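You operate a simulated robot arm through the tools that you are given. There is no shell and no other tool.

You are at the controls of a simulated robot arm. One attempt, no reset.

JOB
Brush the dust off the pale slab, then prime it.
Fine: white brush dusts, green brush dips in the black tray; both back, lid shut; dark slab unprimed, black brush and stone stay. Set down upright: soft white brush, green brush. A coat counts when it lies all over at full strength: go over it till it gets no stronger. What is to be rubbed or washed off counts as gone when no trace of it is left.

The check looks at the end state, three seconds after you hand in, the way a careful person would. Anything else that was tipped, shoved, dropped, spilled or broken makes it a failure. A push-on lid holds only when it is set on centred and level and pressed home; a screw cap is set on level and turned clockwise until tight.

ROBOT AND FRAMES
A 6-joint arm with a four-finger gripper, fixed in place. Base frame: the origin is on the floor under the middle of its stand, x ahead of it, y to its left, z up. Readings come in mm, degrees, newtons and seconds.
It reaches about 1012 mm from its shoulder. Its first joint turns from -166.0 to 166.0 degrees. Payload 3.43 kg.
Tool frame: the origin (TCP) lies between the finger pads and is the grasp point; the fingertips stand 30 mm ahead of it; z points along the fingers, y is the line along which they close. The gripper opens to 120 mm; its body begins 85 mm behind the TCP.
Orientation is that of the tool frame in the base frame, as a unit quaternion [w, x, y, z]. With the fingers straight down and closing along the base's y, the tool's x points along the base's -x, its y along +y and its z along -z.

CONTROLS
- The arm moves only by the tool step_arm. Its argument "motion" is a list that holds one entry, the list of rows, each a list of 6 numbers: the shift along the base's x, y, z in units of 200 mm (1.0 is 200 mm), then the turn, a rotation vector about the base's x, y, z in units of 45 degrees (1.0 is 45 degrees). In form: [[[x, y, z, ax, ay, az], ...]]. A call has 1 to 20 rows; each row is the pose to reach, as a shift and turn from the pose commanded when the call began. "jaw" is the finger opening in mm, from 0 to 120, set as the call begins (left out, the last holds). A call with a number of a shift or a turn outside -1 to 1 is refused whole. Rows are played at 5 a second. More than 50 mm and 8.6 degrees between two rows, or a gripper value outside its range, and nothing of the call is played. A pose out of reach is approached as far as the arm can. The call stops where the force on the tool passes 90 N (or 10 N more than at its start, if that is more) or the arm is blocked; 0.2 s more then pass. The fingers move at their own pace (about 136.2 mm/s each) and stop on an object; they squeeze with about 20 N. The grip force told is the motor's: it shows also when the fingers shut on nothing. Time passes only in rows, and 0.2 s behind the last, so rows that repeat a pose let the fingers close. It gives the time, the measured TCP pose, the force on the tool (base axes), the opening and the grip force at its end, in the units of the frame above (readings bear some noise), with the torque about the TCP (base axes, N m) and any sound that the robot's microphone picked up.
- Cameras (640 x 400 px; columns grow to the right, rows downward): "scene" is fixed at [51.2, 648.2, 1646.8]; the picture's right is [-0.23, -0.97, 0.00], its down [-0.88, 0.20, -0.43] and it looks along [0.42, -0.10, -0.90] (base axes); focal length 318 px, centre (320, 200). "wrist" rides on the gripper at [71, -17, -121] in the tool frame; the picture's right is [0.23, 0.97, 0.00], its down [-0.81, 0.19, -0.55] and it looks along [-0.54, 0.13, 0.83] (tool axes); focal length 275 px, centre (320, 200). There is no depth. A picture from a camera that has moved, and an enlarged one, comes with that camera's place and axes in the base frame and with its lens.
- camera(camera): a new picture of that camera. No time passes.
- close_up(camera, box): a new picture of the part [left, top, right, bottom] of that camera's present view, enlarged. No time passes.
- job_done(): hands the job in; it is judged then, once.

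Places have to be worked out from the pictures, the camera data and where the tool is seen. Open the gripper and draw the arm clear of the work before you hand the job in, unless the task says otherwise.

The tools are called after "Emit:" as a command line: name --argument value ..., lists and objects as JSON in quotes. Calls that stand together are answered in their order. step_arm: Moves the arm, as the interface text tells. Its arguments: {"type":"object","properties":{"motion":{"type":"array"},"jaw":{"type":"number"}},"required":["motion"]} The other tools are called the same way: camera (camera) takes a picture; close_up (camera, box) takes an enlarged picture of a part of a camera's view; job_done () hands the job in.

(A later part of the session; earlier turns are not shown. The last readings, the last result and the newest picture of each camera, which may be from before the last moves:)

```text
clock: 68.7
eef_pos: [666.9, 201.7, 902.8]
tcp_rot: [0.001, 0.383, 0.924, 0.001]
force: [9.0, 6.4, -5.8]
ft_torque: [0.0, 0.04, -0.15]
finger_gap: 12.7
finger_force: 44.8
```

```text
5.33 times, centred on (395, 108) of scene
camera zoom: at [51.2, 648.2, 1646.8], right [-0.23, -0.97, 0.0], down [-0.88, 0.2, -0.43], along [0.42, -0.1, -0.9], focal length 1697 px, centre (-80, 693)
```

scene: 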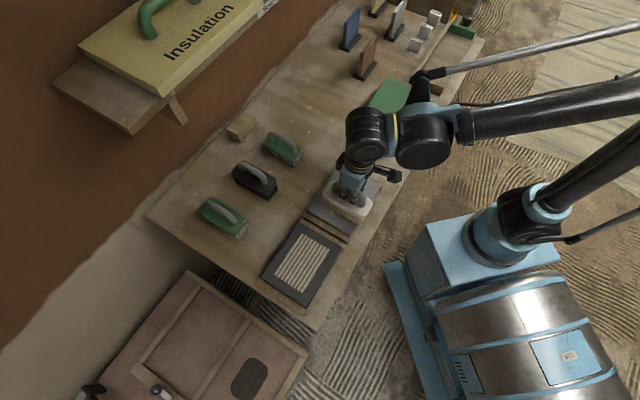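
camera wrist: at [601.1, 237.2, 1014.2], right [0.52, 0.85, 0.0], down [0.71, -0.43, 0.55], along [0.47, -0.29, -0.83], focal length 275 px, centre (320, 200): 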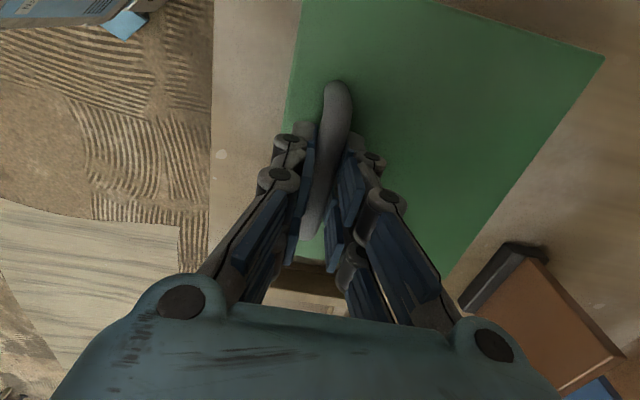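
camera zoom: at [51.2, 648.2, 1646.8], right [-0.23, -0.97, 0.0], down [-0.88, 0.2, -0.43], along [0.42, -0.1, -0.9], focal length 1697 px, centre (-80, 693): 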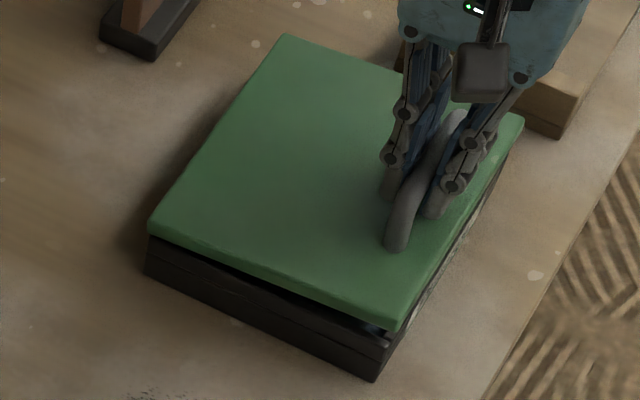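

The arc fits. I continue to about 20° opening, beginning to tilt the tool a little with the lid.

Emit:
step_arm --motion '[[[0.0106, 0.0106, 0.0275, -0.02, 0.02, 0], [0.0212, 0.0212, 0.0545, -0.0393, 0.0393, 0], [0.0421, 0.0421, 0.1065, -0.0589, 0.0589, 0], [0.0661, 0.0661, 0.156, -0.0786, 0.0786, 0], [0.0661, 0.0661, 0.156, -0.0786, 0.0786, 0]]]'

Emit:
close_up --camera "scene" --box '[355, 60, 445, 145]'

```text
clock: 69.8
eef_pos: [679.6, 214.6, 935.8]
tcp_rot: [-0.016, 0.382, 0.923, -0.041]
force: [-2.5, -8.1, 3.3]
ft_torque: [-0.58, -0.33, -0.36]
finger_gap: 12.8
finger_force: 45.1
```

```text
4.71 times, centred on (400, 102) of scene
camera zoom: at [51.2, 648.2, 1646.8], right [-0.23, -0.97, 0.0], down [-0.88, 0.2, -0.43], along [0.42, -0.1, -0.9], focal length 1497 px, centre (-56, 659)
```

zoom: 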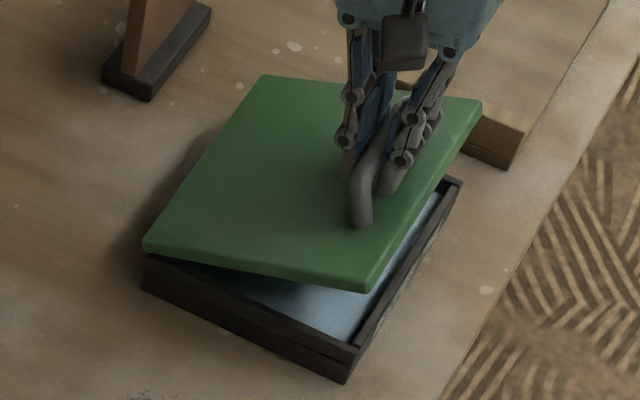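

Opening well; the tray holds pale primer. I continue the arc to about 50°.

Emit:
step_arm --motion '[[[0.0244, 0.0244, 0.046, -0.0196, 0.0196, 0], [0.0545, 0.0545, 0.0895, -0.0393, 0.0393, 0], [0.0866, 0.0866, 0.1285, -0.0589, 0.0589, 0], [0.1216, 0.1216, 0.1635, -0.0786, 0.0786, 0], [0.1584, 0.1584, 0.1945, -0.0982, 0.0982, 0], [0.197, 0.197, 0.2205, -0.1179, 0.1179, 0], [0.197, 0.197, 0.2205, -0.1179, 0.1179, 0]]]'

Emit:
close_up --camera "scene" --box '[355, 40, 455, 145]'

Emit:
camera --camera "wrist"

```text
clock: 71.5
eef_pos: [719.4, 253.3, 979.0]
tcp_rot: [-0.041, 0.38, 0.918, -0.101]
force: [-1.6, -3.8, 5.3]
ft_torque: [-0.62, -0.51, -0.99]
finger_gap: 12.6
finger_force: 44.7
```

```text
3.81 times, centred on (405, 92) of scene
camera zoom: at [51.2, 648.2, 1646.8], right [-0.23, -0.97, 0.0], down [-0.88, 0.2, -0.43], along [0.42, -0.1, -0.9], focal length 1212 px, centre (-4, 610)
```

zoom: 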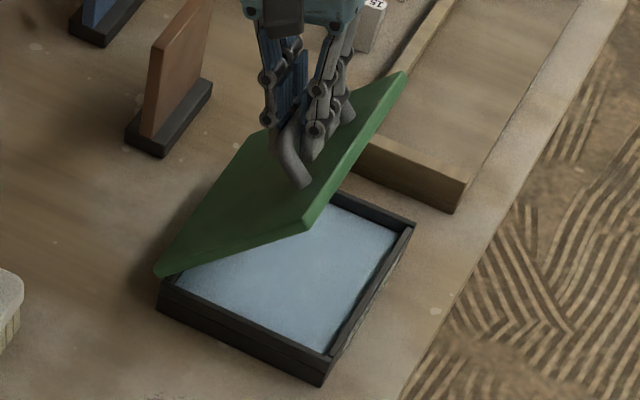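

```text
taken
camera wrist: at [674.7, 310.9, 1101.0], right [0.51, 0.83, -0.21], down [0.79, -0.36, 0.5], along [0.34, -0.42, -0.84], focal length 275 px, centre (320, 200)
```

wrist: 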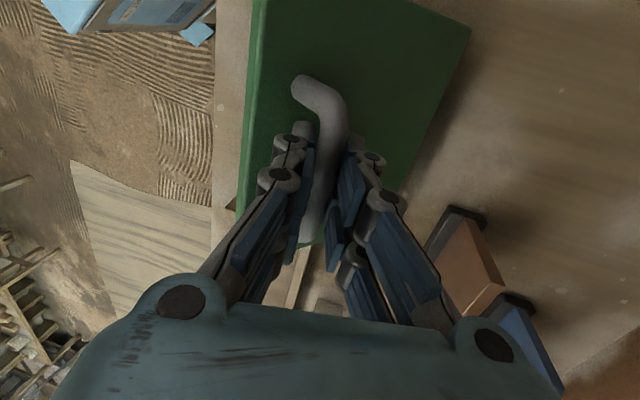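

Continue the arc to about 80°.

Emit:
step_arm --motion '[[[0.04, 0.04, 0.0215, -0.0196, 0.0196, 0], [0.081, 0.081, 0.038, -0.0393, 0.0393, 0], [0.1234, 0.1234, 0.05, -0.0589, 0.0589, 0], [0.1658, 0.1658, 0.056, -0.0786, 0.0786, 0], [0.209, 0.209, 0.058, -0.0982, 0.0982, 0], [0.2518, 0.2518, 0.0535, -0.1179, 0.1179, 0], [0.2518, 0.2518, 0.0535, -0.1179, 0.1179, 0]]]'

Emit:
close_up --camera "scene" --box '[335, 30, 455, 145]'

Emit:
camera --camera "wrist"

```text
clock: 73.0
eef_pos: [769.6, 304.0, 990.8]
tcp_rot: [-0.066, 0.377, 0.91, -0.16]
force: [3.4, -2.2, 16.1]
ft_torque: [-0.52, -0.51, -1.55]
finger_gap: 14.3
finger_force: 45.2
```

```text
3.48 times, centred on (395, 88) of scene
camera zoom: at [51.2, 648.2, 1646.8], right [-0.23, -0.97, 0.0], down [-0.88, 0.2, -0.43], along [0.42, -0.1, -0.9], focal length 1107 px, centre (59, 591)
```

zoom: 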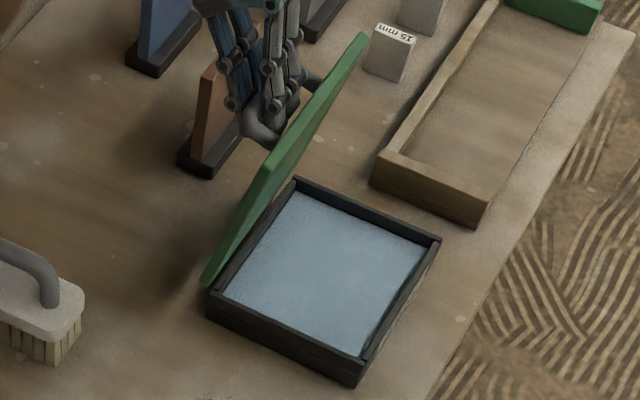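

```text
taken
camera wrist: at [736.3, 372.5, 1109.2], right [0.48, 0.81, -0.33], down [0.83, -0.31, 0.45], along [0.26, -0.5, -0.83], focal length 275 px, centre (320, 200)
```

wrist: 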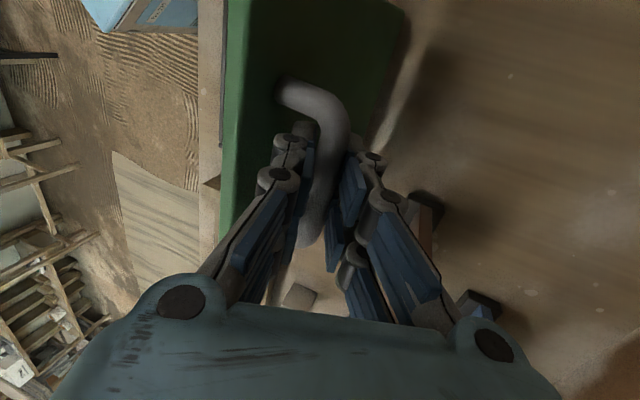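

About 80° open. Some upward force (16 N), so I tilt the tool a bit more with the lid and continue to 90°.

Emit:
step_arm --motion '[[[0.022, 0.022, 0.001, -0.0236, 0.0236, 0], [0.0442, 0.0442, -0.0045, -0.0471, 0.0471, 0], [0.0656, 0.0656, -0.011, -0.0707, 0.0707, 0], [0.087, 0.087, -0.0195, -0.0943, 0.0943, 0], [0.087, 0.087, -0.0195, -0.0943, 0.0943, 0]]]'

Emit:
close_up --camera "scene" --box '[335, 30, 455, 145]'

```text
clock: 74.2
eef_pos: [786.3, 321.5, 986.5]
tcp_rot: [-0.085, 0.373, 0.9, -0.207]
force: [4.5, 0.3, 16.0]
ft_torque: [-0.37, -0.29, -1.67]
finger_gap: 14.0
finger_force: 45.0
```

```text
3.48 times, centred on (395, 88) of scene
camera zoom: at [51.2, 648.2, 1646.8], right [-0.23, -0.97, 0.0], down [-0.88, 0.2, -0.43], along [0.42, -0.1, -0.9], focal length 1107 px, centre (59, 591)
```

zoom: 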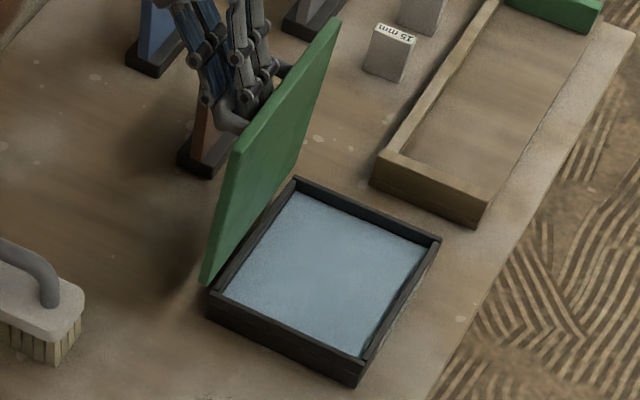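

Past 90° nearly; continue to 100°, watching the force for a stop.

Emit:
step_arm --motion '[[[0.0208, 0.0208, -0.01, -0.0157, 0.0157, 0], [0.0417, 0.0417, -0.02, -0.0314, 0.0314, 0], [0.0617, 0.0617, -0.0325, -0.0471, 0.0471, 0], [0.0817, 0.0817, -0.045, -0.0629, 0.0629, 0], [0.0817, 0.0817, -0.045, -0.0629, 0.0629, 0]]]'

Emit:
close_up --camera "scene" --box '[335, 30, 455, 145]'

Emit:
camera --camera "wrist"

```text
clock: 75.5
eef_pos: [802.4, 333.1, 978.6]
tcp_rot: [-0.078, 0.372, 0.901, -0.21]
force: [-21.3, 20.3, -2.3]
ft_torque: [-0.31, -0.24, -1.53]
finger_gap: 13.4
finger_force: 45.1
out of reach, approached as far as the arm can: row 3, 4, 5
```

```text
3.48 times, centred on (395, 88) of scene
camera zoom: at [51.2, 648.2, 1646.8], right [-0.23, -0.97, 0.0], down [-0.88, 0.2, -0.43], along [0.42, -0.1, -0.9], focal length 1107 px, centre (59, 591)
```

zoom: 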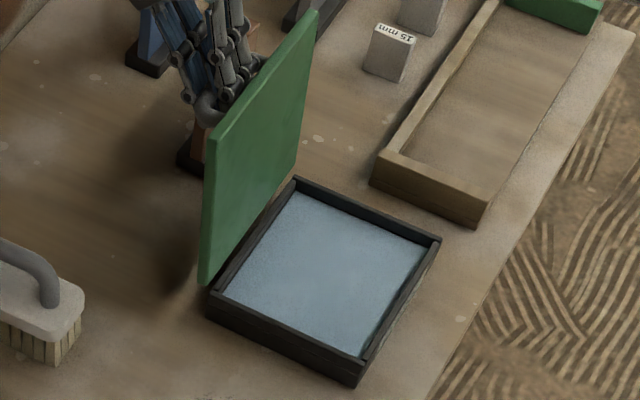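

```text
taken
camera wrist: at [774.8, 410.6, 1094.2], right [0.46, 0.78, -0.43], down [0.86, -0.27, 0.43], along [0.22, -0.56, -0.8], focal length 275 px, centre (320, 200)
```

wrist: 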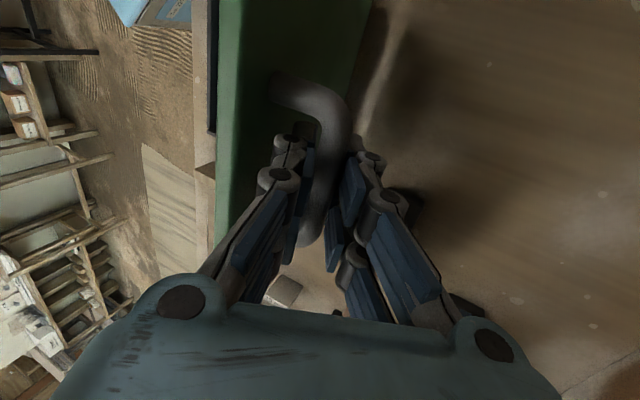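

The tilted pose ran out of reach at ≈98°. I bring the tool more upright (less tilt) while holding the bar near 100°.

Emit:
step_arm --motion '[[[0, 0, 0, 0.0629, -0.0629, 0], [-0.001, -0.001, 0, 0.126, -0.126, 0], [-0.002, -0.002, 0.001, 0.1886, -0.1886, 0], [-0.002, -0.002, 0.001, 0.1886, -0.1886, 0]]]'

Emit:
close_up --camera "scene" --box '[335, 30, 455, 145]'

```text
clock: 76.5
eef_pos: [806.9, 332.9, 977.1]
tcp_rot: [-0.04, 0.379, 0.918, -0.114]
force: [2.0, 2.4, 8.8]
ft_torque: [-0.7, -0.61, -1.58]
finger_gap: 13.2
finger_force: 45.3
```

```text
3.48 times, centred on (395, 88) of scene
camera zoom: at [51.2, 648.2, 1646.8], right [-0.23, -0.97, 0.0], down [-0.88, 0.2, -0.43], along [0.42, -0.1, -0.9], focal length 1107 px, centre (59, 591)
```

zoom: 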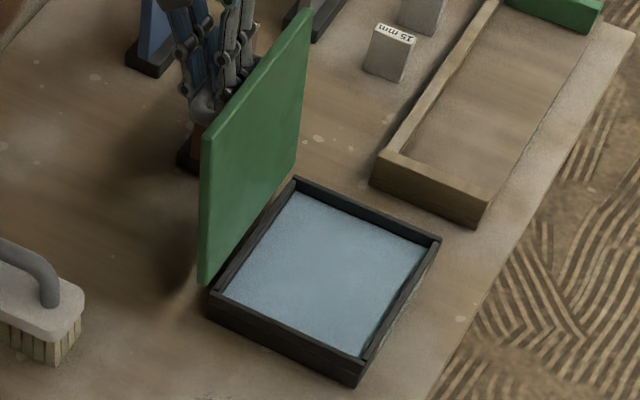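

Forces are low again at ≈101°. I try a further 5° to see whether there is a stop.

Emit:
step_arm --motion '[[[0.0175, 0.0175, -0.014, 0, 0, 0], [0.035, 0.035, -0.03, 0, 0, 0], [0.035, 0.035, -0.03, 0, 0, 0]]]'

Emit:
close_up --camera "scene" --box '[335, 30, 455, 145]'

```text
clock: 77.2
eef_pos: [812.5, 341.2, 973.3]
tcp_rot: [-0.04, 0.378, 0.918, -0.115]
force: [-3.3, -12.1, 4.9]
ft_torque: [-0.7, -0.58, -1.5]
finger_gap: 14.8
finger_force: 45.0
```

```text
3.48 times, centred on (395, 88) of scene
camera zoom: at [51.2, 648.2, 1646.8], right [-0.23, -0.97, 0.0], down [-0.88, 0.2, -0.43], along [0.42, -0.1, -0.9], focal length 1107 px, centre (59, 591)
```

zoom: 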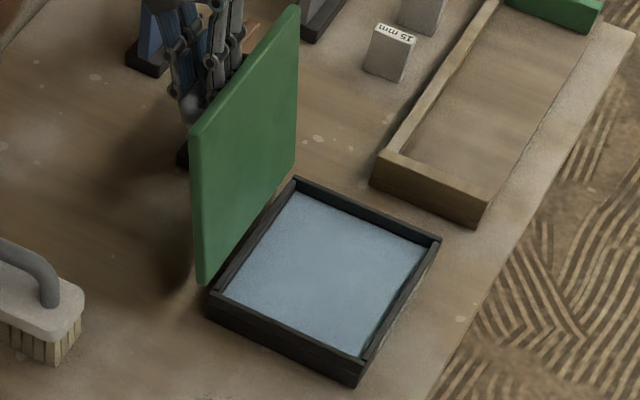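

The lid is at ≈105°. I open the jaws only slightly (20 mm, to avoid pushing the lid) and see whether it stays.

Emit:
step_arm --motion '[[[0, 0, 0, 0, 0, 0], [0, 0, 0, 0, 0, 0]]]' --jaw 20

Emit:
close_up --camera "scene" --box '[335, 30, 455, 145]'

Emit:
camera --camera "wrist"

```text
clock: 77.8
eef_pos: [813.7, 341.0, 971.1]
tcp_rot: [-0.04, 0.379, 0.917, -0.116]
force: [0.3, 0.5, 1.1]
ft_torque: [0.02, -0.01, 0.0]
finger_gap: 20.3
finger_force: 0.1
```

```text
3.48 times, centred on (395, 88) of scene
camera zoom: at [51.2, 648.2, 1646.8], right [-0.23, -0.97, 0.0], down [-0.88, 0.2, -0.43], along [0.42, -0.1, -0.9], focal length 1107 px, centre (59, 591)
```

zoom: 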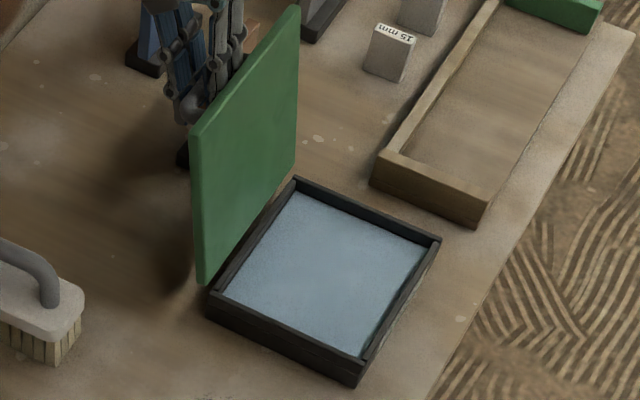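

```text
taken
camera wrist: at [769.5, 401.4, 1091.7], right [0.5, 0.83, -0.24], down [0.8, -0.34, 0.5], along [0.34, -0.44, -0.83], focal length 275 px, centre (320, 200)
```

wrist: 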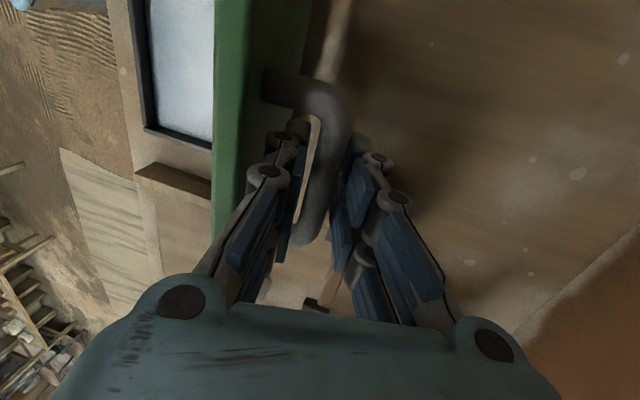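

Forces are zero and the lid stays open. I withdraw along the tool axis, parallel to the lid.

Emit:
step_arm --motion '[[[0.008, 0.009, 0.05, 0, 0, 0], [0.016, 0.018, 0.1, 0, 0, 0], [0.032, 0.036, 0.2, 0, 0, 0], [0.048, 0.054, 0.3, 0, 0, 0]]]'

Emit:
close_up --camera "scene" --box '[335, 30, 455, 145]'

Emit:
camera --camera "wrist"

```text
clock: 78.8
eef_pos: [822.3, 350.5, 1031.7]
tcp_rot: [-0.04, 0.379, 0.917, -0.115]
force: [0.8, -0.2, 0.1]
ft_torque: [0.03, 0.03, 0.02]
finger_gap: 19.9
finger_force: 0.0
```

```text
3.48 times, centred on (395, 88) of scene
camera zoom: at [51.2, 648.2, 1646.8], right [-0.23, -0.97, 0.0], down [-0.88, 0.2, -0.43], along [0.42, -0.1, -0.9], focal length 1107 px, centre (59, 591)
```

zoom: 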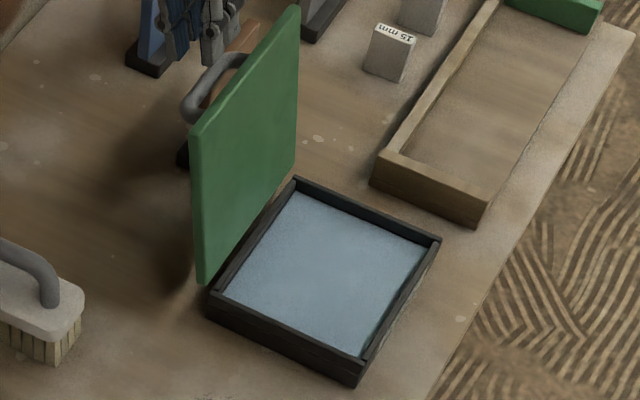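

```text
taken
camera wrist: at [779.5, 411.5, 1151.7], right [0.5, 0.83, -0.24], down [0.8, -0.34, 0.5], along [0.34, -0.44, -0.83], focal length 275 px, centre (320, 200)
```

wrist: 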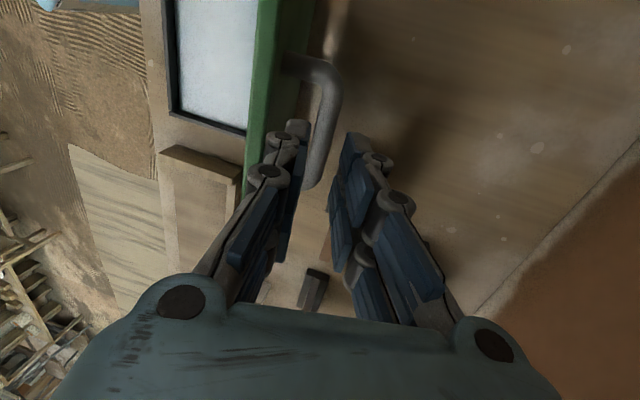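

Lid stays open on its own. I rise further, un-tilt the tool, then travel to the green brush.

Emit:
step_arm --motion '[[[0.03, 0.033, 0.18, 0, 0, 0], [0.05, 0.055, 0.36, 0.055, -0.055, 0], [0.05, 0.055, 0.42, 0.11, -0.11, 0], [0.05, 0.055, 0.42, 0.165, -0.165, 0], [0.05, 0.055, 0.42, 0.22, -0.22, 0], [0.05, 0.055, 0.42, 0.22, -0.22, 0]]]'

Emit:
step_arm --motion '[[[-0.12, 0.13, 0, 0, 0, 0.16], [-0.24, 0.26, 0, 0, 0, 0.32], [-0.36, 0.39, 0, 0, 0, 0.48], [-0.48, 0.52, 0, 0, 0, 0.64], [-0.6, 0.65, 0, 0, 0, 0.8], [-0.72, 0.8, 0, 0, 0, 0.96]]]'

Emit:
step_arm --motion '[[[-0.13, 0.14, 0, 0, 0, 0.17], [-0.26, 0.28, 0, 0, 0, 0.34], [-0.39, 0.42, 0, 0, 0, 0.51], [-0.52, 0.56, -0.05, 0, 0, 0.68], [-0.65, 0.7, -0.1, 0, 0, 0.85], [-0.78, 0.84, -0.15, 0, 0, 1.0]]]'

Emit:
camera --camera "wrist"

Emit:
camera --camera "scene"

```text
clock: 80.2
eef_pos: [832.2, 362.3, 1116.8]
tcp_rot: [0.007, 0.383, 0.924, -0.003]
force: [0.4, -0.7, 0.4]
ft_torque: [0.0, 0.0, 0.03]
finger_gap: 19.8
finger_force: 0.0
```

```text
clock: 81.7
eef_pos: [689.4, 523.2, 1115.4]
tcp_rot: [0.007, 0.014, 1.0, 0.0]
force: [0.1, 0.5, 0.7]
ft_torque: [0.0, 0.02, 0.03]
finger_gap: 20.4
finger_force: 0.1
```

```text
clock: 83.0
eef_pos: [531.8, 690.2, 1085.3]
tcp_rot: [0.007, -0.369, 0.93, 0.003]
force: [0.7, -1.0, 1.3]
ft_torque: [0.01, 0.02, 0.01]
finger_gap: 20.0
finger_force: 0.0
```

```text
taken
camera wrist: at [490.5, 627.8, 1205.3], right [-0.83, 0.55, 0.0], down [0.45, 0.69, 0.57], along [0.31, 0.47, -0.82], focal length 275 px, centre (320, 200)
```

wrist: 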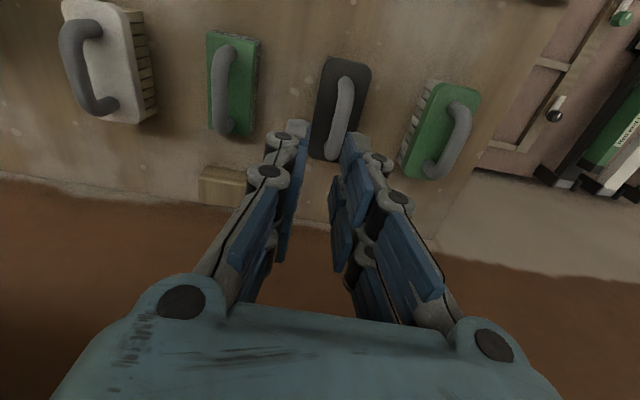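

```text
taken
```

scene: 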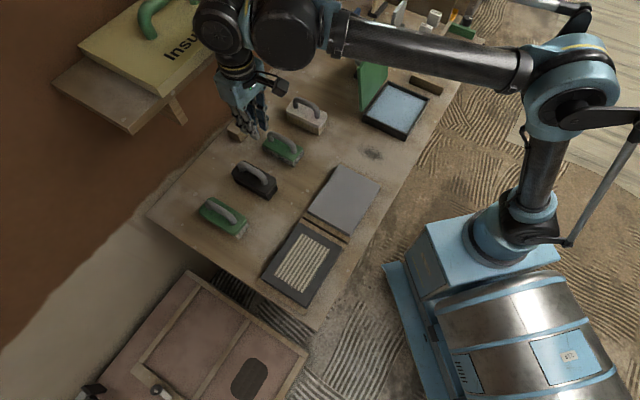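

I move over the green brush at the left end, correcting tilt and yaw.

Emit:
step_arm --motion '[[[-0.1, 0.13, -0.05, -0.0138, 0.0138, 0.02], [-0.2, 0.26, -0.1, -0.0138, 0.0138, 0.04], [-0.3, 0.39, -0.15, -0.0138, 0.0138, 0.05], [-0.4, 0.52, -0.2, -0.0138, 0.0138, 0.05], [-0.53, 0.685, -0.28, -0.0138, 0.0138, 0.05], [-0.53, 0.685, -0.28, -0.0138, 0.0138, 0.05]]]' --jaw 70

Emit:
camera --camera "wrist"

Emit:
close_up --camera "scene" --box '[180, 175, 270, 255]'

```text
clock: 84.5
eef_pos: [424.2, 827.9, 1030.7]
tcp_rot: [0.0, -0.387, 0.922, 0.001]
force: [-0.3, -0.1, 0.5]
ft_torque: [-0.03, 0.01, -0.01]
finger_gap: 69.9
finger_force: 0.0
```

```text
taken
camera wrist: at [387.2, 764.9, 1151.3], right [-0.86, 0.52, 0.0], down [0.43, 0.71, 0.55], along [0.29, 0.47, -0.83], focal length 275 px, centre (320, 200)
```

wrist: 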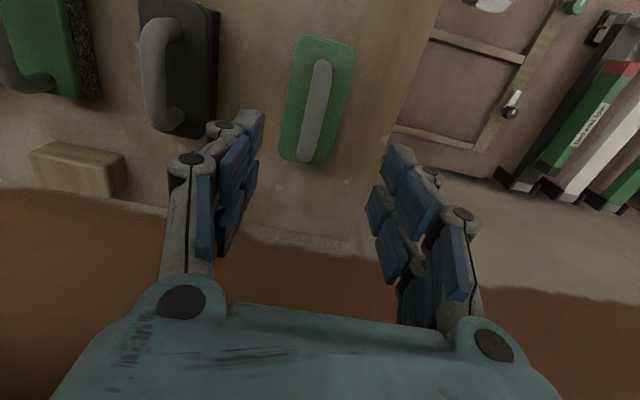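

```text
5.00 times, centred on (225, 215) of scene
camera zoom: at [51.2, 648.2, 1646.8], right [-0.23, -0.97, 0.0], down [-0.88, 0.2, -0.43], along [0.42, -0.1, -0.9], focal length 1591 px, centre (795, 125)
```

zoom: 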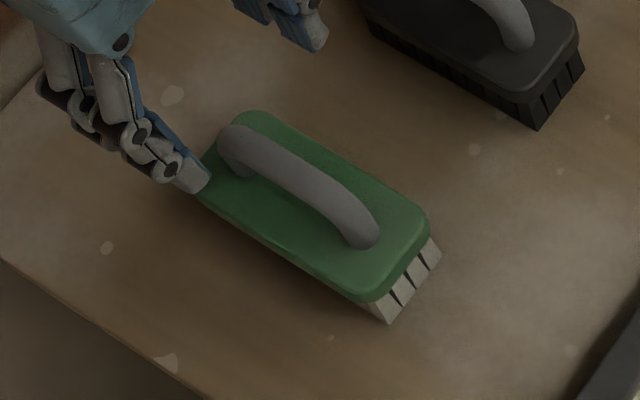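

Emit:
close_up --camera "wrist" --box '[240, 20, 400, 180]'

```text
2.50 times, centred on (320, 100) of wrist
camera zoom: at [387.2, 764.9, 1151.3], right [-0.86, 0.52, 0.0], down [0.43, 0.71, 0.55], along [0.29, 0.47, -0.83], focal length 688 px, centre (320, 450)
```

zoom: 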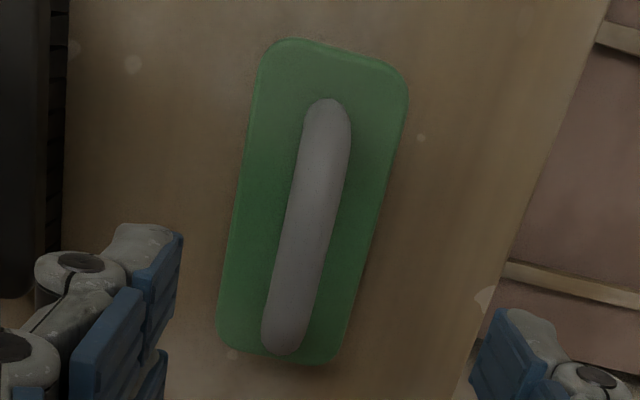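

Green brush centre ≈ (432.4,831.2), yaw ≈ 46.8°. I align over it at z≈940 and check before descending.

Emit:
step_arm --motion '[[[0.02, 0.008, -0.1, 0, 0, 0.015], [0.041, 0.0165, -0.2, 0, 0, 0.028], [0.041, 0.0165, -0.3, 0, 0, 0.028], [0.041, 0.0165, -0.45, 0, 0, 0.028], [0.041, 0.0165, -0.45, 0, 0, 0.028]]]' --jaw 46

Emit:
close_up --camera "wrist" --box '[220, 50, 420, 230]'

Emit:
close_up --camera "scene" --box '[180, 175, 270, 255]'

```text
clock: 85.7
eef_pos: [435.4, 829.9, 939.8]
tcp_rot: [0.0, -0.396, 0.918, 0.001]
force: [0.0, 0.2, 0.6]
ft_torque: [0.04, 0.0, -0.01]
finger_gap: 45.7
finger_force: 0.0
```

```text
2.22 times, centred on (320, 140) of wrist
camera zoom: at [397.9, 767.5, 1060.5], right [-0.87, 0.5, 0.0], down [0.42, 0.72, 0.55], along [0.28, 0.48, -0.83], focal length 612 px, centre (320, 333)
```

zoom: 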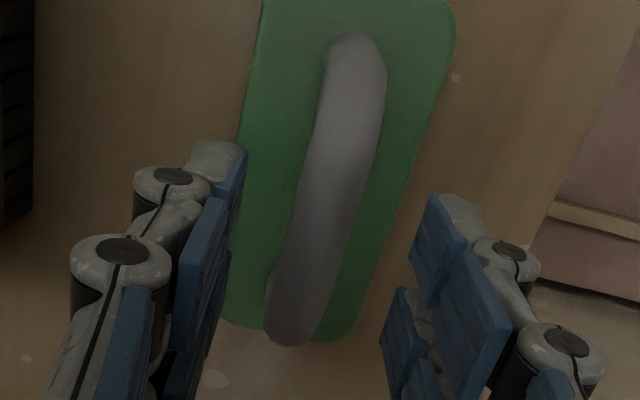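

```text
5.00 times, centred on (225, 215) of scene
camera zoom: at [51.2, 648.2, 1646.8], right [-0.23, -0.97, 0.0], down [-0.88, 0.2, -0.43], along [0.42, -0.1, -0.9], focal length 1591 px, centre (795, 125)
```

zoom: 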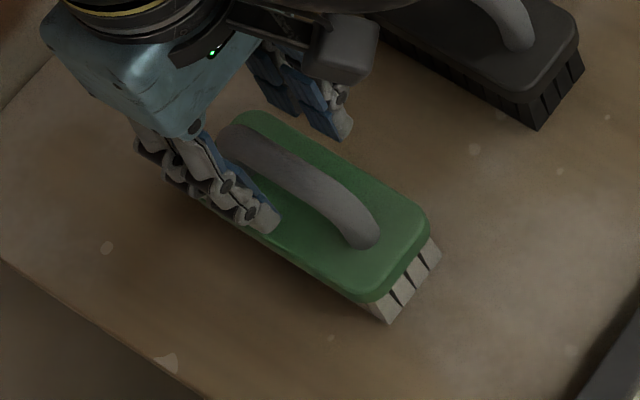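

Centre within ~2 mm; trim and descend to z≈887.

Emit:
step_arm --motion '[[[-0.0065, 0.006, -0.1, 0, 0, 0], [-0.0065, 0.006, -0.2, 0, 0, 0], [-0.0065, 0.006, -0.24, 0, 0, 0], [-0.0065, 0.006, -0.24, 0, 0, 0]]]' --jaw 40

Emit:
close_up --camera "scene" --box '[180, 175, 270, 255]'

```text
clock: 86.7
eef_pos: [434.2, 831.5, 890.8]
tcp_rot: [0.0, -0.396, 0.918, 0.0]
force: [-0.1, 0.3, -0.9]
ft_torque: [0.04, 0.01, 0.03]
finger_gap: 39.8
finger_force: 0.1
```

```text
5.00 times, centred on (225, 215) of scene
camera zoom: at [51.2, 648.2, 1646.8], right [-0.23, -0.97, 0.0], down [-0.88, 0.2, -0.43], along [0.42, -0.1, -0.9], focal length 1591 px, centre (795, 125)
```

zoom: 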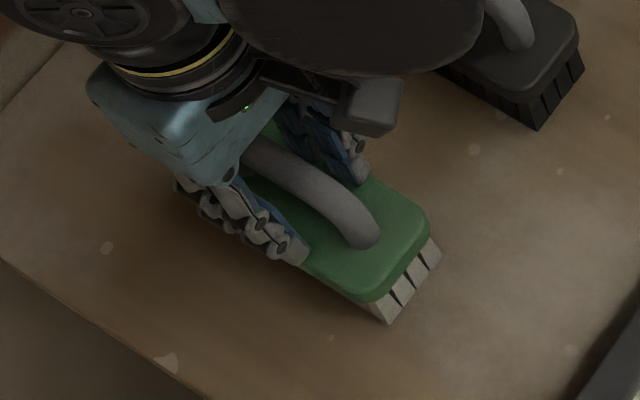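

Emit:
step_arm --motion '[[[0, 0, -0.01, 0, 0, 0], [0, 0, -0.015, 0, 0, 0], [0, 0, -0.015, 0, 0, 0]]]'

```text
clock: 87.5
eef_pos: [434.1, 832.9, 887.8]
tcp_rot: [0.0, -0.396, 0.918, 0.001]
force: [-0.8, -0.4, -0.5]
ft_torque: [0.01, -0.02, 0.01]
finger_gap: 39.6
finger_force: 0.0
```

Emit:
step_arm --motion '[[[0, 0, -0.0075, 0, 0, 0], [0, 0, -0.0075, 0, 0, 0]]]'

```text
clock: 88.0
eef_pos: [433.4, 831.3, 887.8]
tcp_rot: [-0.001, -0.397, 0.918, 0.001]
force: [-0.1, 0.0, 3.1]
ft_torque: [-0.02, -0.06, 0.03]
finger_gap: 40.1
finger_force: 0.0
```

Fingertips lightly touch the plate (3 N). Close on the bar here.

Emit:
step_arm --motion '[[[0, 0, 0, 0, 0, 0], [0, 0, 0, 0, 0, 0], [0, 0, 0, 0, 0, 0]]]' --jaw 0

Emit:
close_up --camera "wrist" --box '[150, 0, 470, 280]'

Emit:
close_up --camera "scene" --box '[180, 175, 270, 255]'

```text
clock: 88.8
eef_pos: [432.6, 832.8, 887.7]
tcp_rot: [0.0, -0.396, 0.918, 0.001]
force: [0.4, -0.6, -0.6]
ft_torque: [0.0, 0.06, 0.01]
finger_gap: 15.8
finger_force: 19.9
```

```text
1.43 times, centred on (310, 140) of wrist
camera zoom: at [396.5, 768.6, 1008.1], right [-0.87, 0.5, 0.0], down [0.42, 0.72, 0.55], along [0.28, 0.48, -0.83], focal length 393 px, centre (334, 286)
```

zoom: 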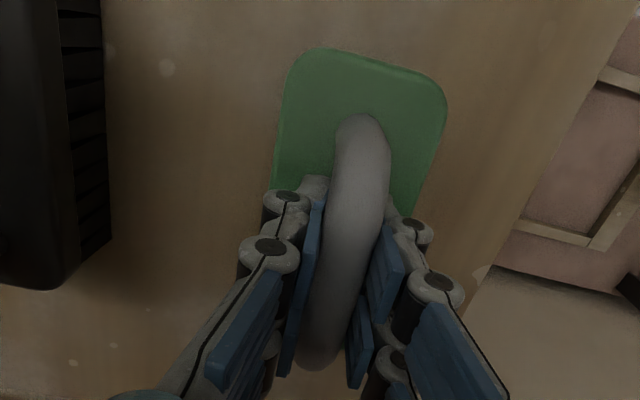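

```text
5.00 times, centred on (225, 215) of scene
camera zoom: at [51.2, 648.2, 1646.8], right [-0.23, -0.97, 0.0], down [-0.88, 0.2, -0.43], along [0.42, -0.1, -0.9], focal length 1591 px, centre (795, 125)
```

zoom: 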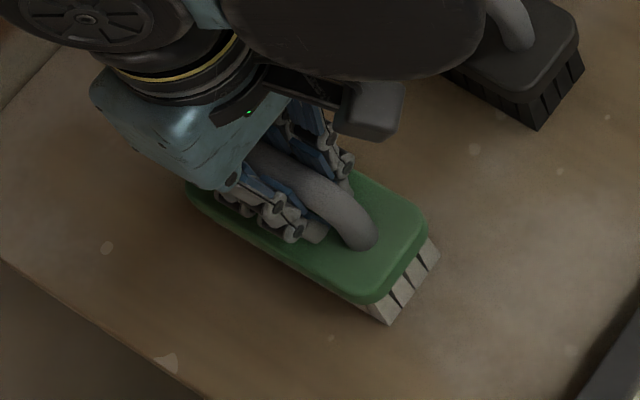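

Firm grip (15.8 mm, 20 N) with home pose ≈(433.4,831.8,886.8), yaw 46.8°. I lift straight up.

Emit:
step_arm --motion '[[[0, 0, 0.05, 0, 0, 0], [0, 0, 0.25, 0, 0, 0], [0, 0, 0.5, 0, 0, 0], [0, 0, 0.75, 0, 0, 0], [0, 0, 0.75, 0, 0, 0]]]'

Emit:
step_arm --motion '[[[0.04, -0.16, 0, 0, 0, -0.16], [0.08, -0.32, 0, 0, 0, -0.33], [0.12, -0.48, 0, 0, 0, -0.5], [0.16, -0.64, 0, 0, 0, -0.67], [0.2, -0.8, 0, 0, 0, -0.84], [0.22, -1.0, 0, 0, 0, -1.0]]]'

Emit:
step_arm --motion '[[[0.04, -0.18, 0, 0, 0, -0.17], [0.08, -0.36, 0, 0, 0, -0.34], [0.12, -0.54, 0, 0, 0, -0.51], [0.16, -0.72, 0, 0, 0, -0.68], [0.2, -0.9, 0, 0, 0, -0.85], [0.2, -1.0, 0, 0, 0, -1.0]]]'

Emit:
camera --camera "wrist"

Emit:
camera --camera "scene"

```text
clock: 90.0
eef_pos: [432.6, 831.9, 1036.8]
tcp_rot: [0.0, -0.396, 0.918, 0.0]
force: [-0.8, 0.4, -1.6]
ft_torque: [-0.01, 0.0, 0.0]
finger_gap: 16.0
finger_force: 19.7
```

```text
clock: 91.5
eef_pos: [478.3, 631.7, 1037.9]
tcp_rot: [0.0, -0.014, 1.0, 0.0]
force: [0.2, 0.2, -1.2]
ft_torque: [0.01, 0.0, -0.02]
finger_gap: 15.8
finger_force: 19.9
```

```text
clock: 92.8
eef_pos: [518.3, 432.6, 1038.6]
tcp_rot: [0.0, 0.37, 0.929, 0.0]
force: [-0.5, 0.8, -2.4]
ft_torque: [-0.03, 0.07, 0.01]
finger_gap: 15.8
finger_force: 19.7
```

```text
taken
camera wrist: at [454.5, 468.6, 1158.4], right [0.5, 0.87, 0.0], down [0.72, -0.42, 0.55], along [0.48, -0.28, -0.83], focal length 275 px, centre (320, 200)
```

wrist: 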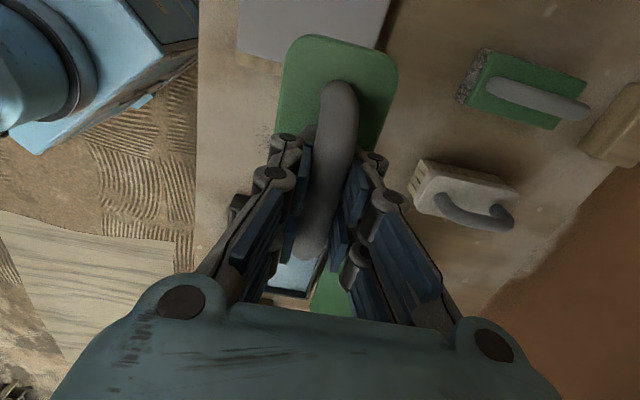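

```text
taken
```

scene: 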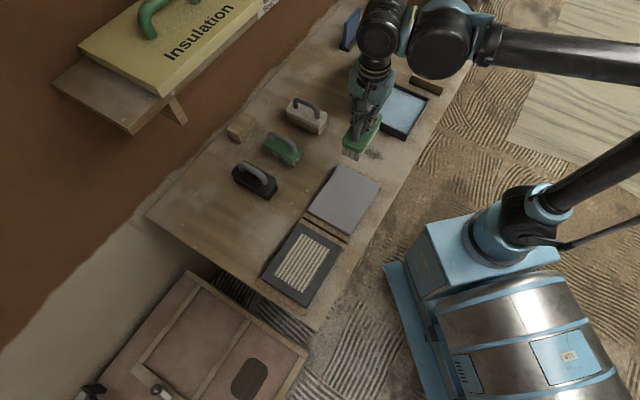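

I go along the bench front to above the tray centre (701.5,234.8), brush aligned with the tray's long side.

Emit:
step_arm --motion '[[[0.15, -0.16, 0, 0, 0, -0.018], [0.3, -0.33, 0, 0, 0, -0.036], [0.46, -0.5, 0, 0, 0, -0.036], [0.62, -0.67, 0, 0, 0, -0.036], [0.78, -0.84, 0, 0, 0, -0.036], [0.916, -0.99, 0, 0, 0, -0.036], [0.916, -0.99, -0.1, 0, 0, -0.036], [0.916, -0.99, -0.2, 0, 0, -0.036], [0.916, -0.99, -0.25, 0, 0, -0.036], [0.916, -0.99, -0.25, 0, 0, -0.036]]]'

Emit:
camera --camera "wrist"

Emit:
close_up --camera "scene" --box '[335, 40, 455, 145]'

```text
clock: 95.0
eef_pos: [700.2, 234.1, 987.4]
tcp_rot: [0.0, 0.382, 0.924, -0.001]
force: [0.1, -0.1, -1.8]
ft_torque: [0.0, -0.02, -0.03]
finger_gap: 15.7
finger_force: 20.0
```

```text
taken
camera wrist: at [637.6, 272.6, 1107.8], right [0.52, 0.85, 0.0], down [0.71, -0.44, 0.55], along [0.47, -0.29, -0.83], focal length 275 px, centre (320, 200)
```

wrist: 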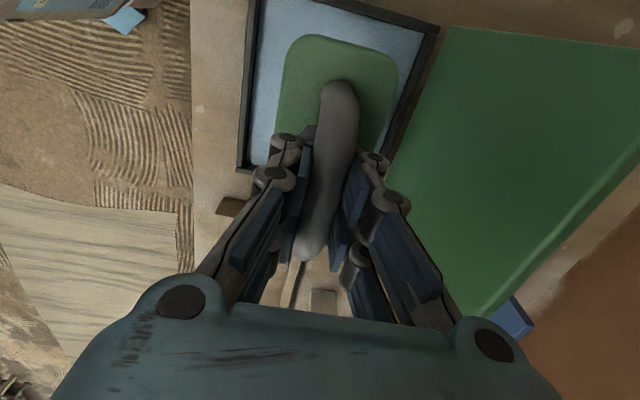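

```text
3.81 times, centred on (395, 92) of scene
camera zoom: at [51.2, 648.2, 1646.8], right [-0.23, -0.97, 0.0], down [-0.88, 0.2, -0.43], along [0.42, -0.1, -0.9], focal length 1212 px, centre (34, 610)
```

zoom: 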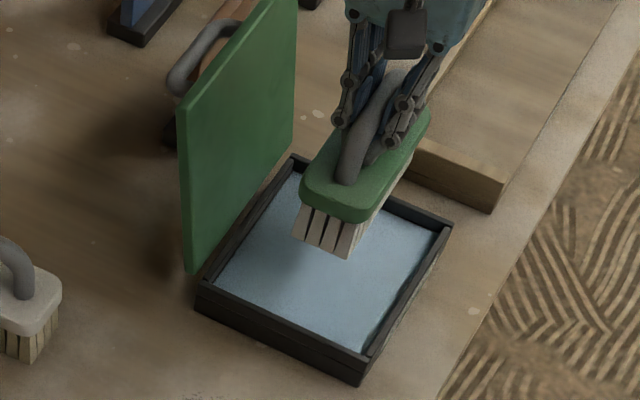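

Brush is centred over the tray with ~13 mm clearance at each end. I lower it to just above the primer surface and check.

Emit:
step_arm --motion '[[[0.003, 0.003, -0.1, 0, 0, 0], [0.003, 0.003, -0.2, 0, 0, 0], [0.003, 0.003, -0.3, 0, 0, 0], [0.003, 0.003, -0.36, 0, 0, 0], [0.003, 0.003, -0.36, 0, 0, 0]]]'

Emit:
close_up --camera "scene" --box '[355, 60, 445, 145]'

Emit:
camera --camera "wrist"

```text
clock: 96.2
eef_pos: [701.7, 235.2, 915.4]
tcp_rot: [0.0, 0.382, 0.924, 0.0]
force: [-0.2, -0.7, -1.0]
ft_torque: [0.0, -0.01, 0.0]
finger_gap: 16.0
finger_force: 20.3
```

```text
4.71 times, centred on (400, 102) of scene
camera zoom: at [51.2, 648.2, 1646.8], right [-0.23, -0.97, 0.0], down [-0.88, 0.2, -0.43], along [0.42, -0.1, -0.9], focal length 1497 px, centre (-56, 659)
```

zoom: 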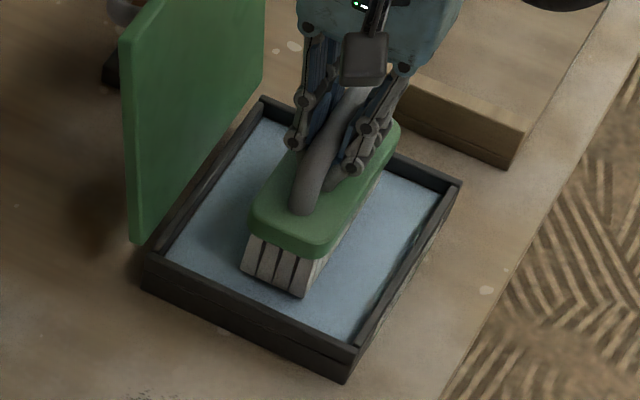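

```text
taken
camera wrist: at [638.6, 273.4, 1036.1], right [0.52, 0.85, 0.0], down [0.71, -0.44, 0.55], along [0.47, -0.29, -0.83], focal length 275 px, centre (320, 200)
```

wrist: 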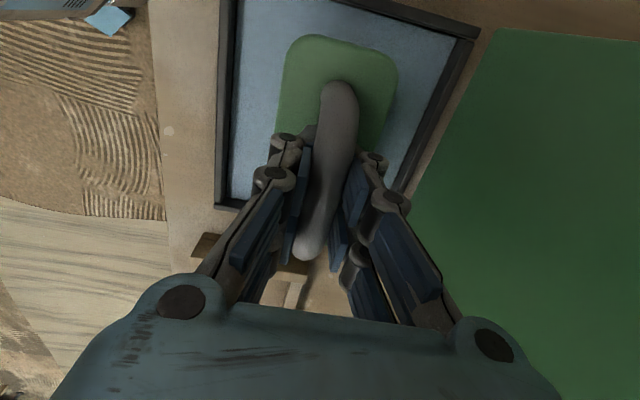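

Brush is inside the rim. I lower 7 mm more and watch the force.

Emit:
step_arm --motion '[[[0, 0, -0.02, 0, 0, 0], [0, 0, -0.035, 0, 0, 0], [0, 0, -0.035, 0, 0, 0]]]'

Emit:
close_up --camera "scene" --box '[355, 60, 445, 145]'

```text
clock: 97.0
eef_pos: [700.8, 234.2, 908.2]
tcp_rot: [0.0, 0.382, 0.924, 0.0]
force: [1.4, 0.7, 13.5]
ft_torque: [0.0, 0.03, -0.02]
finger_gap: 15.7
finger_force: 20.0
```

```text
4.71 times, centred on (400, 102) of scene
camera zoom: at [51.2, 648.2, 1646.8], right [-0.23, -0.97, 0.0], down [-0.88, 0.2, -0.43], along [0.42, -0.1, -0.9], focal length 1497 px, centre (-56, 659)
```

zoom: 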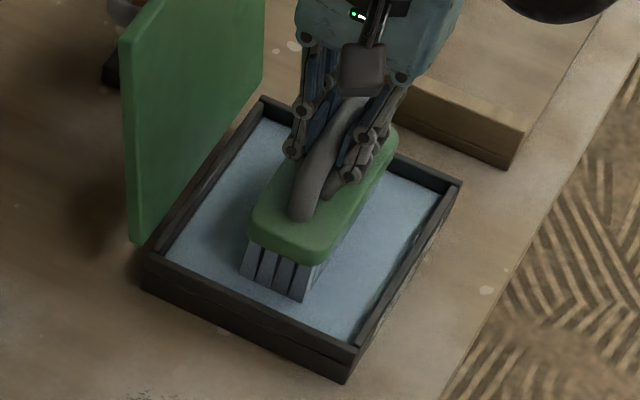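

The bristles have taken the primer (bluish), contact 13 N. I lift out of the tray.

Emit:
step_arm --motion '[[[0, 0, 0.05, 0, 0, 0], [0, 0, 0.05, 0, 0, 0], [0, 0, 0.2, 0, 0, 0], [0, 0, 0.4, 0, 0, 0], [0, 0, 0.4, 0, 0, 0]]]'

Emit:
close_up --camera "scene" --box '[355, 40, 445, 145]'

Emit:
camera --camera "wrist"

```text
clock: 98.2
eef_pos: [701.5, 234.5, 988.4]
tcp_rot: [-0.001, 0.382, 0.924, 0.0]
force: [0.2, 0.5, -1.5]
ft_torque: [0.01, -0.02, 0.0]
finger_gap: 15.7
finger_force: 20.1
```

```text
3.81 times, centred on (400, 92) of scene
camera zoom: at [51.2, 648.2, 1646.8], right [-0.23, -0.97, 0.0], down [-0.88, 0.2, -0.43], along [0.42, -0.1, -0.9], focal length 1212 px, centre (15, 610)
```

zoom: 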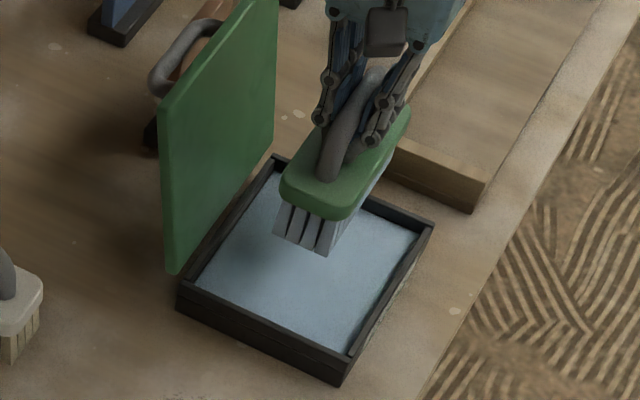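

```text
taken
camera wrist: at [638.5, 273.1, 1108.7], right [0.52, 0.85, 0.0], down [0.71, -0.44, 0.55], along [0.47, -0.29, -0.83], focal length 275 px, centre (320, 200)
```

wrist: 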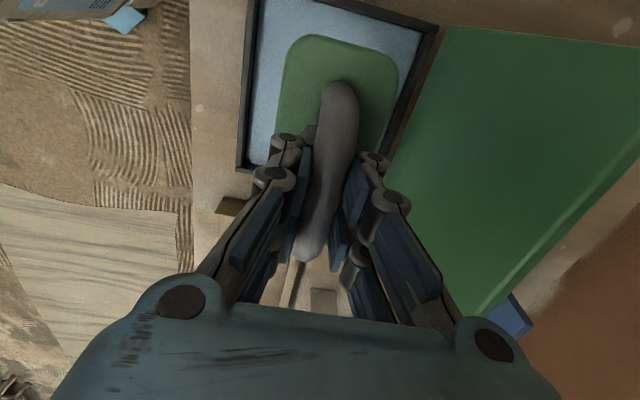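

Loaded brush goes over the bench front to the pale slab; I stop above its centre.

Emit:
step_arm --motion '[[[-0.14, 0.13, 0, 0, 0, 0], [-0.28, 0.26, 0, 0, 0, 0], [-0.42, 0.39, 0, 0, 0, 0], [-0.56, 0.52, 0, 0, 0, 0], [-0.7, 0.64, 0, 0, 0, 0]]]'

Emit:
step_arm --motion '[[[-0.14, 0.13, 0, 0, 0, 0], [-0.28, 0.26, 0, 0, 0, 0], [-0.42, 0.39, 0, 0, 0, 0], [-0.56, 0.52, 0, 0, 0, 0], [-0.71, 0.64, -0.1, 0, 0, 0], [-0.71, 0.64, -0.2, 0, 0, 0], [-0.71, 0.64, -0.25, 0, 0, 0], [-0.71, 0.64, -0.25, 0, 0, 0]]]'

Emit:
camera --camera "wrist"

Emit:
close_up --camera "scene" --box '[280, 130, 400, 240]'

```text
clock: 99.5
eef_pos: [560.9, 362.5, 987.9]
tcp_rot: [0.0, 0.382, 0.924, 0.0]
force: [0.3, -0.3, -0.9]
ft_torque: [-0.02, 0.02, 0.01]
finger_gap: 16.0
finger_force: 20.5
```

```text
clock: 101.2
eef_pos: [418.3, 490.1, 939.1]
tcp_rot: [0.0, 0.383, 0.924, 0.0]
force: [0.1, 0.9, -1.5]
ft_torque: [-0.01, -0.04, 0.0]
finger_gap: 16.0
finger_force: 20.0
```

```text
taken
camera wrist: at [356.3, 529.0, 1059.8], right [0.52, 0.85, 0.0], down [0.71, -0.44, 0.55], along [0.47, -0.29, -0.83], focal length 275 px, centre (320, 200)
```

wrist: 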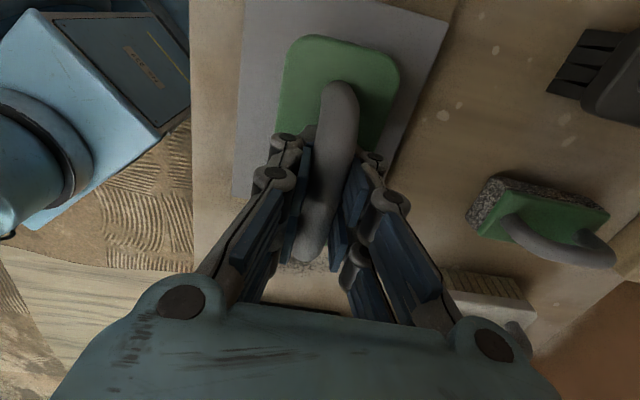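

```text
3.64 times, centred on (340, 185) of scene
camera zoom: at [51.2, 648.2, 1646.8], right [-0.23, -0.97, 0.0], down [-0.88, 0.2, -0.43], along [0.42, -0.1, -0.9], focal length 1157 px, centre (247, 254)
```

zoom: 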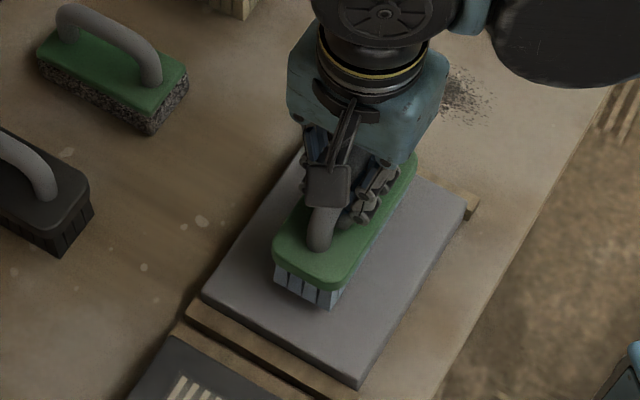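

Centred over the slab. I lower stepwise to light contact (expected ≈926).

Emit:
step_arm --motion '[[[0, 0, -0.025, 0, 0, 0], [0, 0, -0.05, 0, 0, 0], [0, 0, -0.05, 0, 0, 0]]]'

```text
clock: 102.0
eef_pos: [419.4, 491.5, 929.5]
tcp_rot: [-0.001, 0.381, 0.924, -0.002]
force: [-1.0, 0.0, -1.6]
ft_torque: [0.01, 0.01, 0.01]
finger_gap: 15.7
finger_force: 19.9
```

Emit:
step_arm --motion '[[[0, 0, -0.01, 0, 0, 0], [0, 0, -0.01, 0, 0, 0]]]'

```text
clock: 102.7
eef_pos: [419.7, 490.6, 926.2]
tcp_rot: [0.0, 0.382, 0.924, 0.001]
force: [0.2, -0.7, -2.6]
ft_torque: [-0.02, 0.02, 0.01]
finger_gap: 16.1
finger_force: 19.7
```

Emit:
step_arm --motion '[[[0, 0, -0.0075, 0, 0, 0], [0, 0, -0.0075, 0, 0, 0]]]'

```text
clock: 103.2
eef_pos: [420.4, 490.3, 925.7]
tcp_rot: [0.0, 0.381, 0.924, 0.0]
force: [0.3, 0.6, -2.0]
ft_torque: [0.03, 0.01, -0.01]
finger_gap: 15.7
finger_force: 20.5
```

Emit:
step_arm --motion '[[[0, 0, -0.0075, 0, 0, 0], [0, 0, -0.0075, 0, 0, 0]]]'

```text
clock: 103.8
eef_pos: [418.3, 491.4, 924.6]
tcp_rot: [0.0, 0.382, 0.924, -0.001]
force: [0.6, -0.2, -2.2]
ft_torque: [0.0, 0.04, 0.01]
finger_gap: 16.1
finger_force: 20.2
```

Emit:
step_arm --motion '[[[0, 0, -0.0075, 0, 0, 0], [0, 0, -0.0075, 0, 0, 0]]]'

```text
clock: 104.5
eef_pos: [419.7, 491.4, 923.2]
tcp_rot: [0.0, 0.383, 0.924, 0.0]
force: [0.2, 1.2, -1.2]
ft_torque: [-0.03, -0.02, 0.03]
finger_gap: 15.9
finger_force: 20.0
```

Emit:
step_arm --motion '[[[0, 0, -0.0075, 0, 0, 0], [0, 0, -0.0075, 0, 0, 0]]]'

Emit:
close_up --camera "scene" --box '[280, 130, 400, 240]'

```text
clock: 105.0
eef_pos: [419.2, 491.9, 921.8]
tcp_rot: [0.0, 0.382, 0.924, 0.0]
force: [3.1, 3.3, 13.8]
ft_torque: [-0.01, 0.01, 0.02]
finger_gap: 15.7
finger_force: 20.1
```

```text
3.64 times, centred on (340, 185) of scene
camera zoom: at [51.2, 648.2, 1646.8], right [-0.23, -0.97, 0.0], down [-0.88, 0.2, -0.43], along [0.42, -0.1, -0.9], focal length 1157 px, centre (247, 254)
```

zoom: 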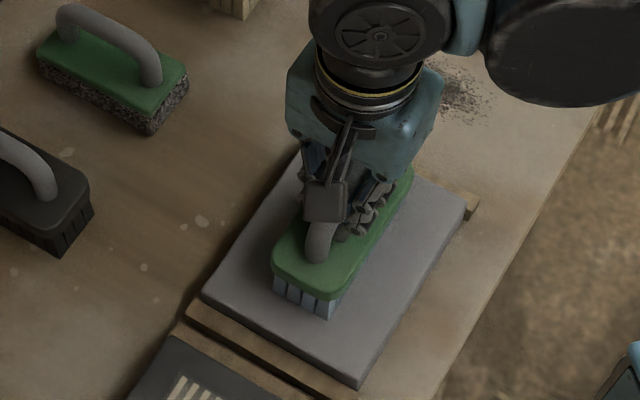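

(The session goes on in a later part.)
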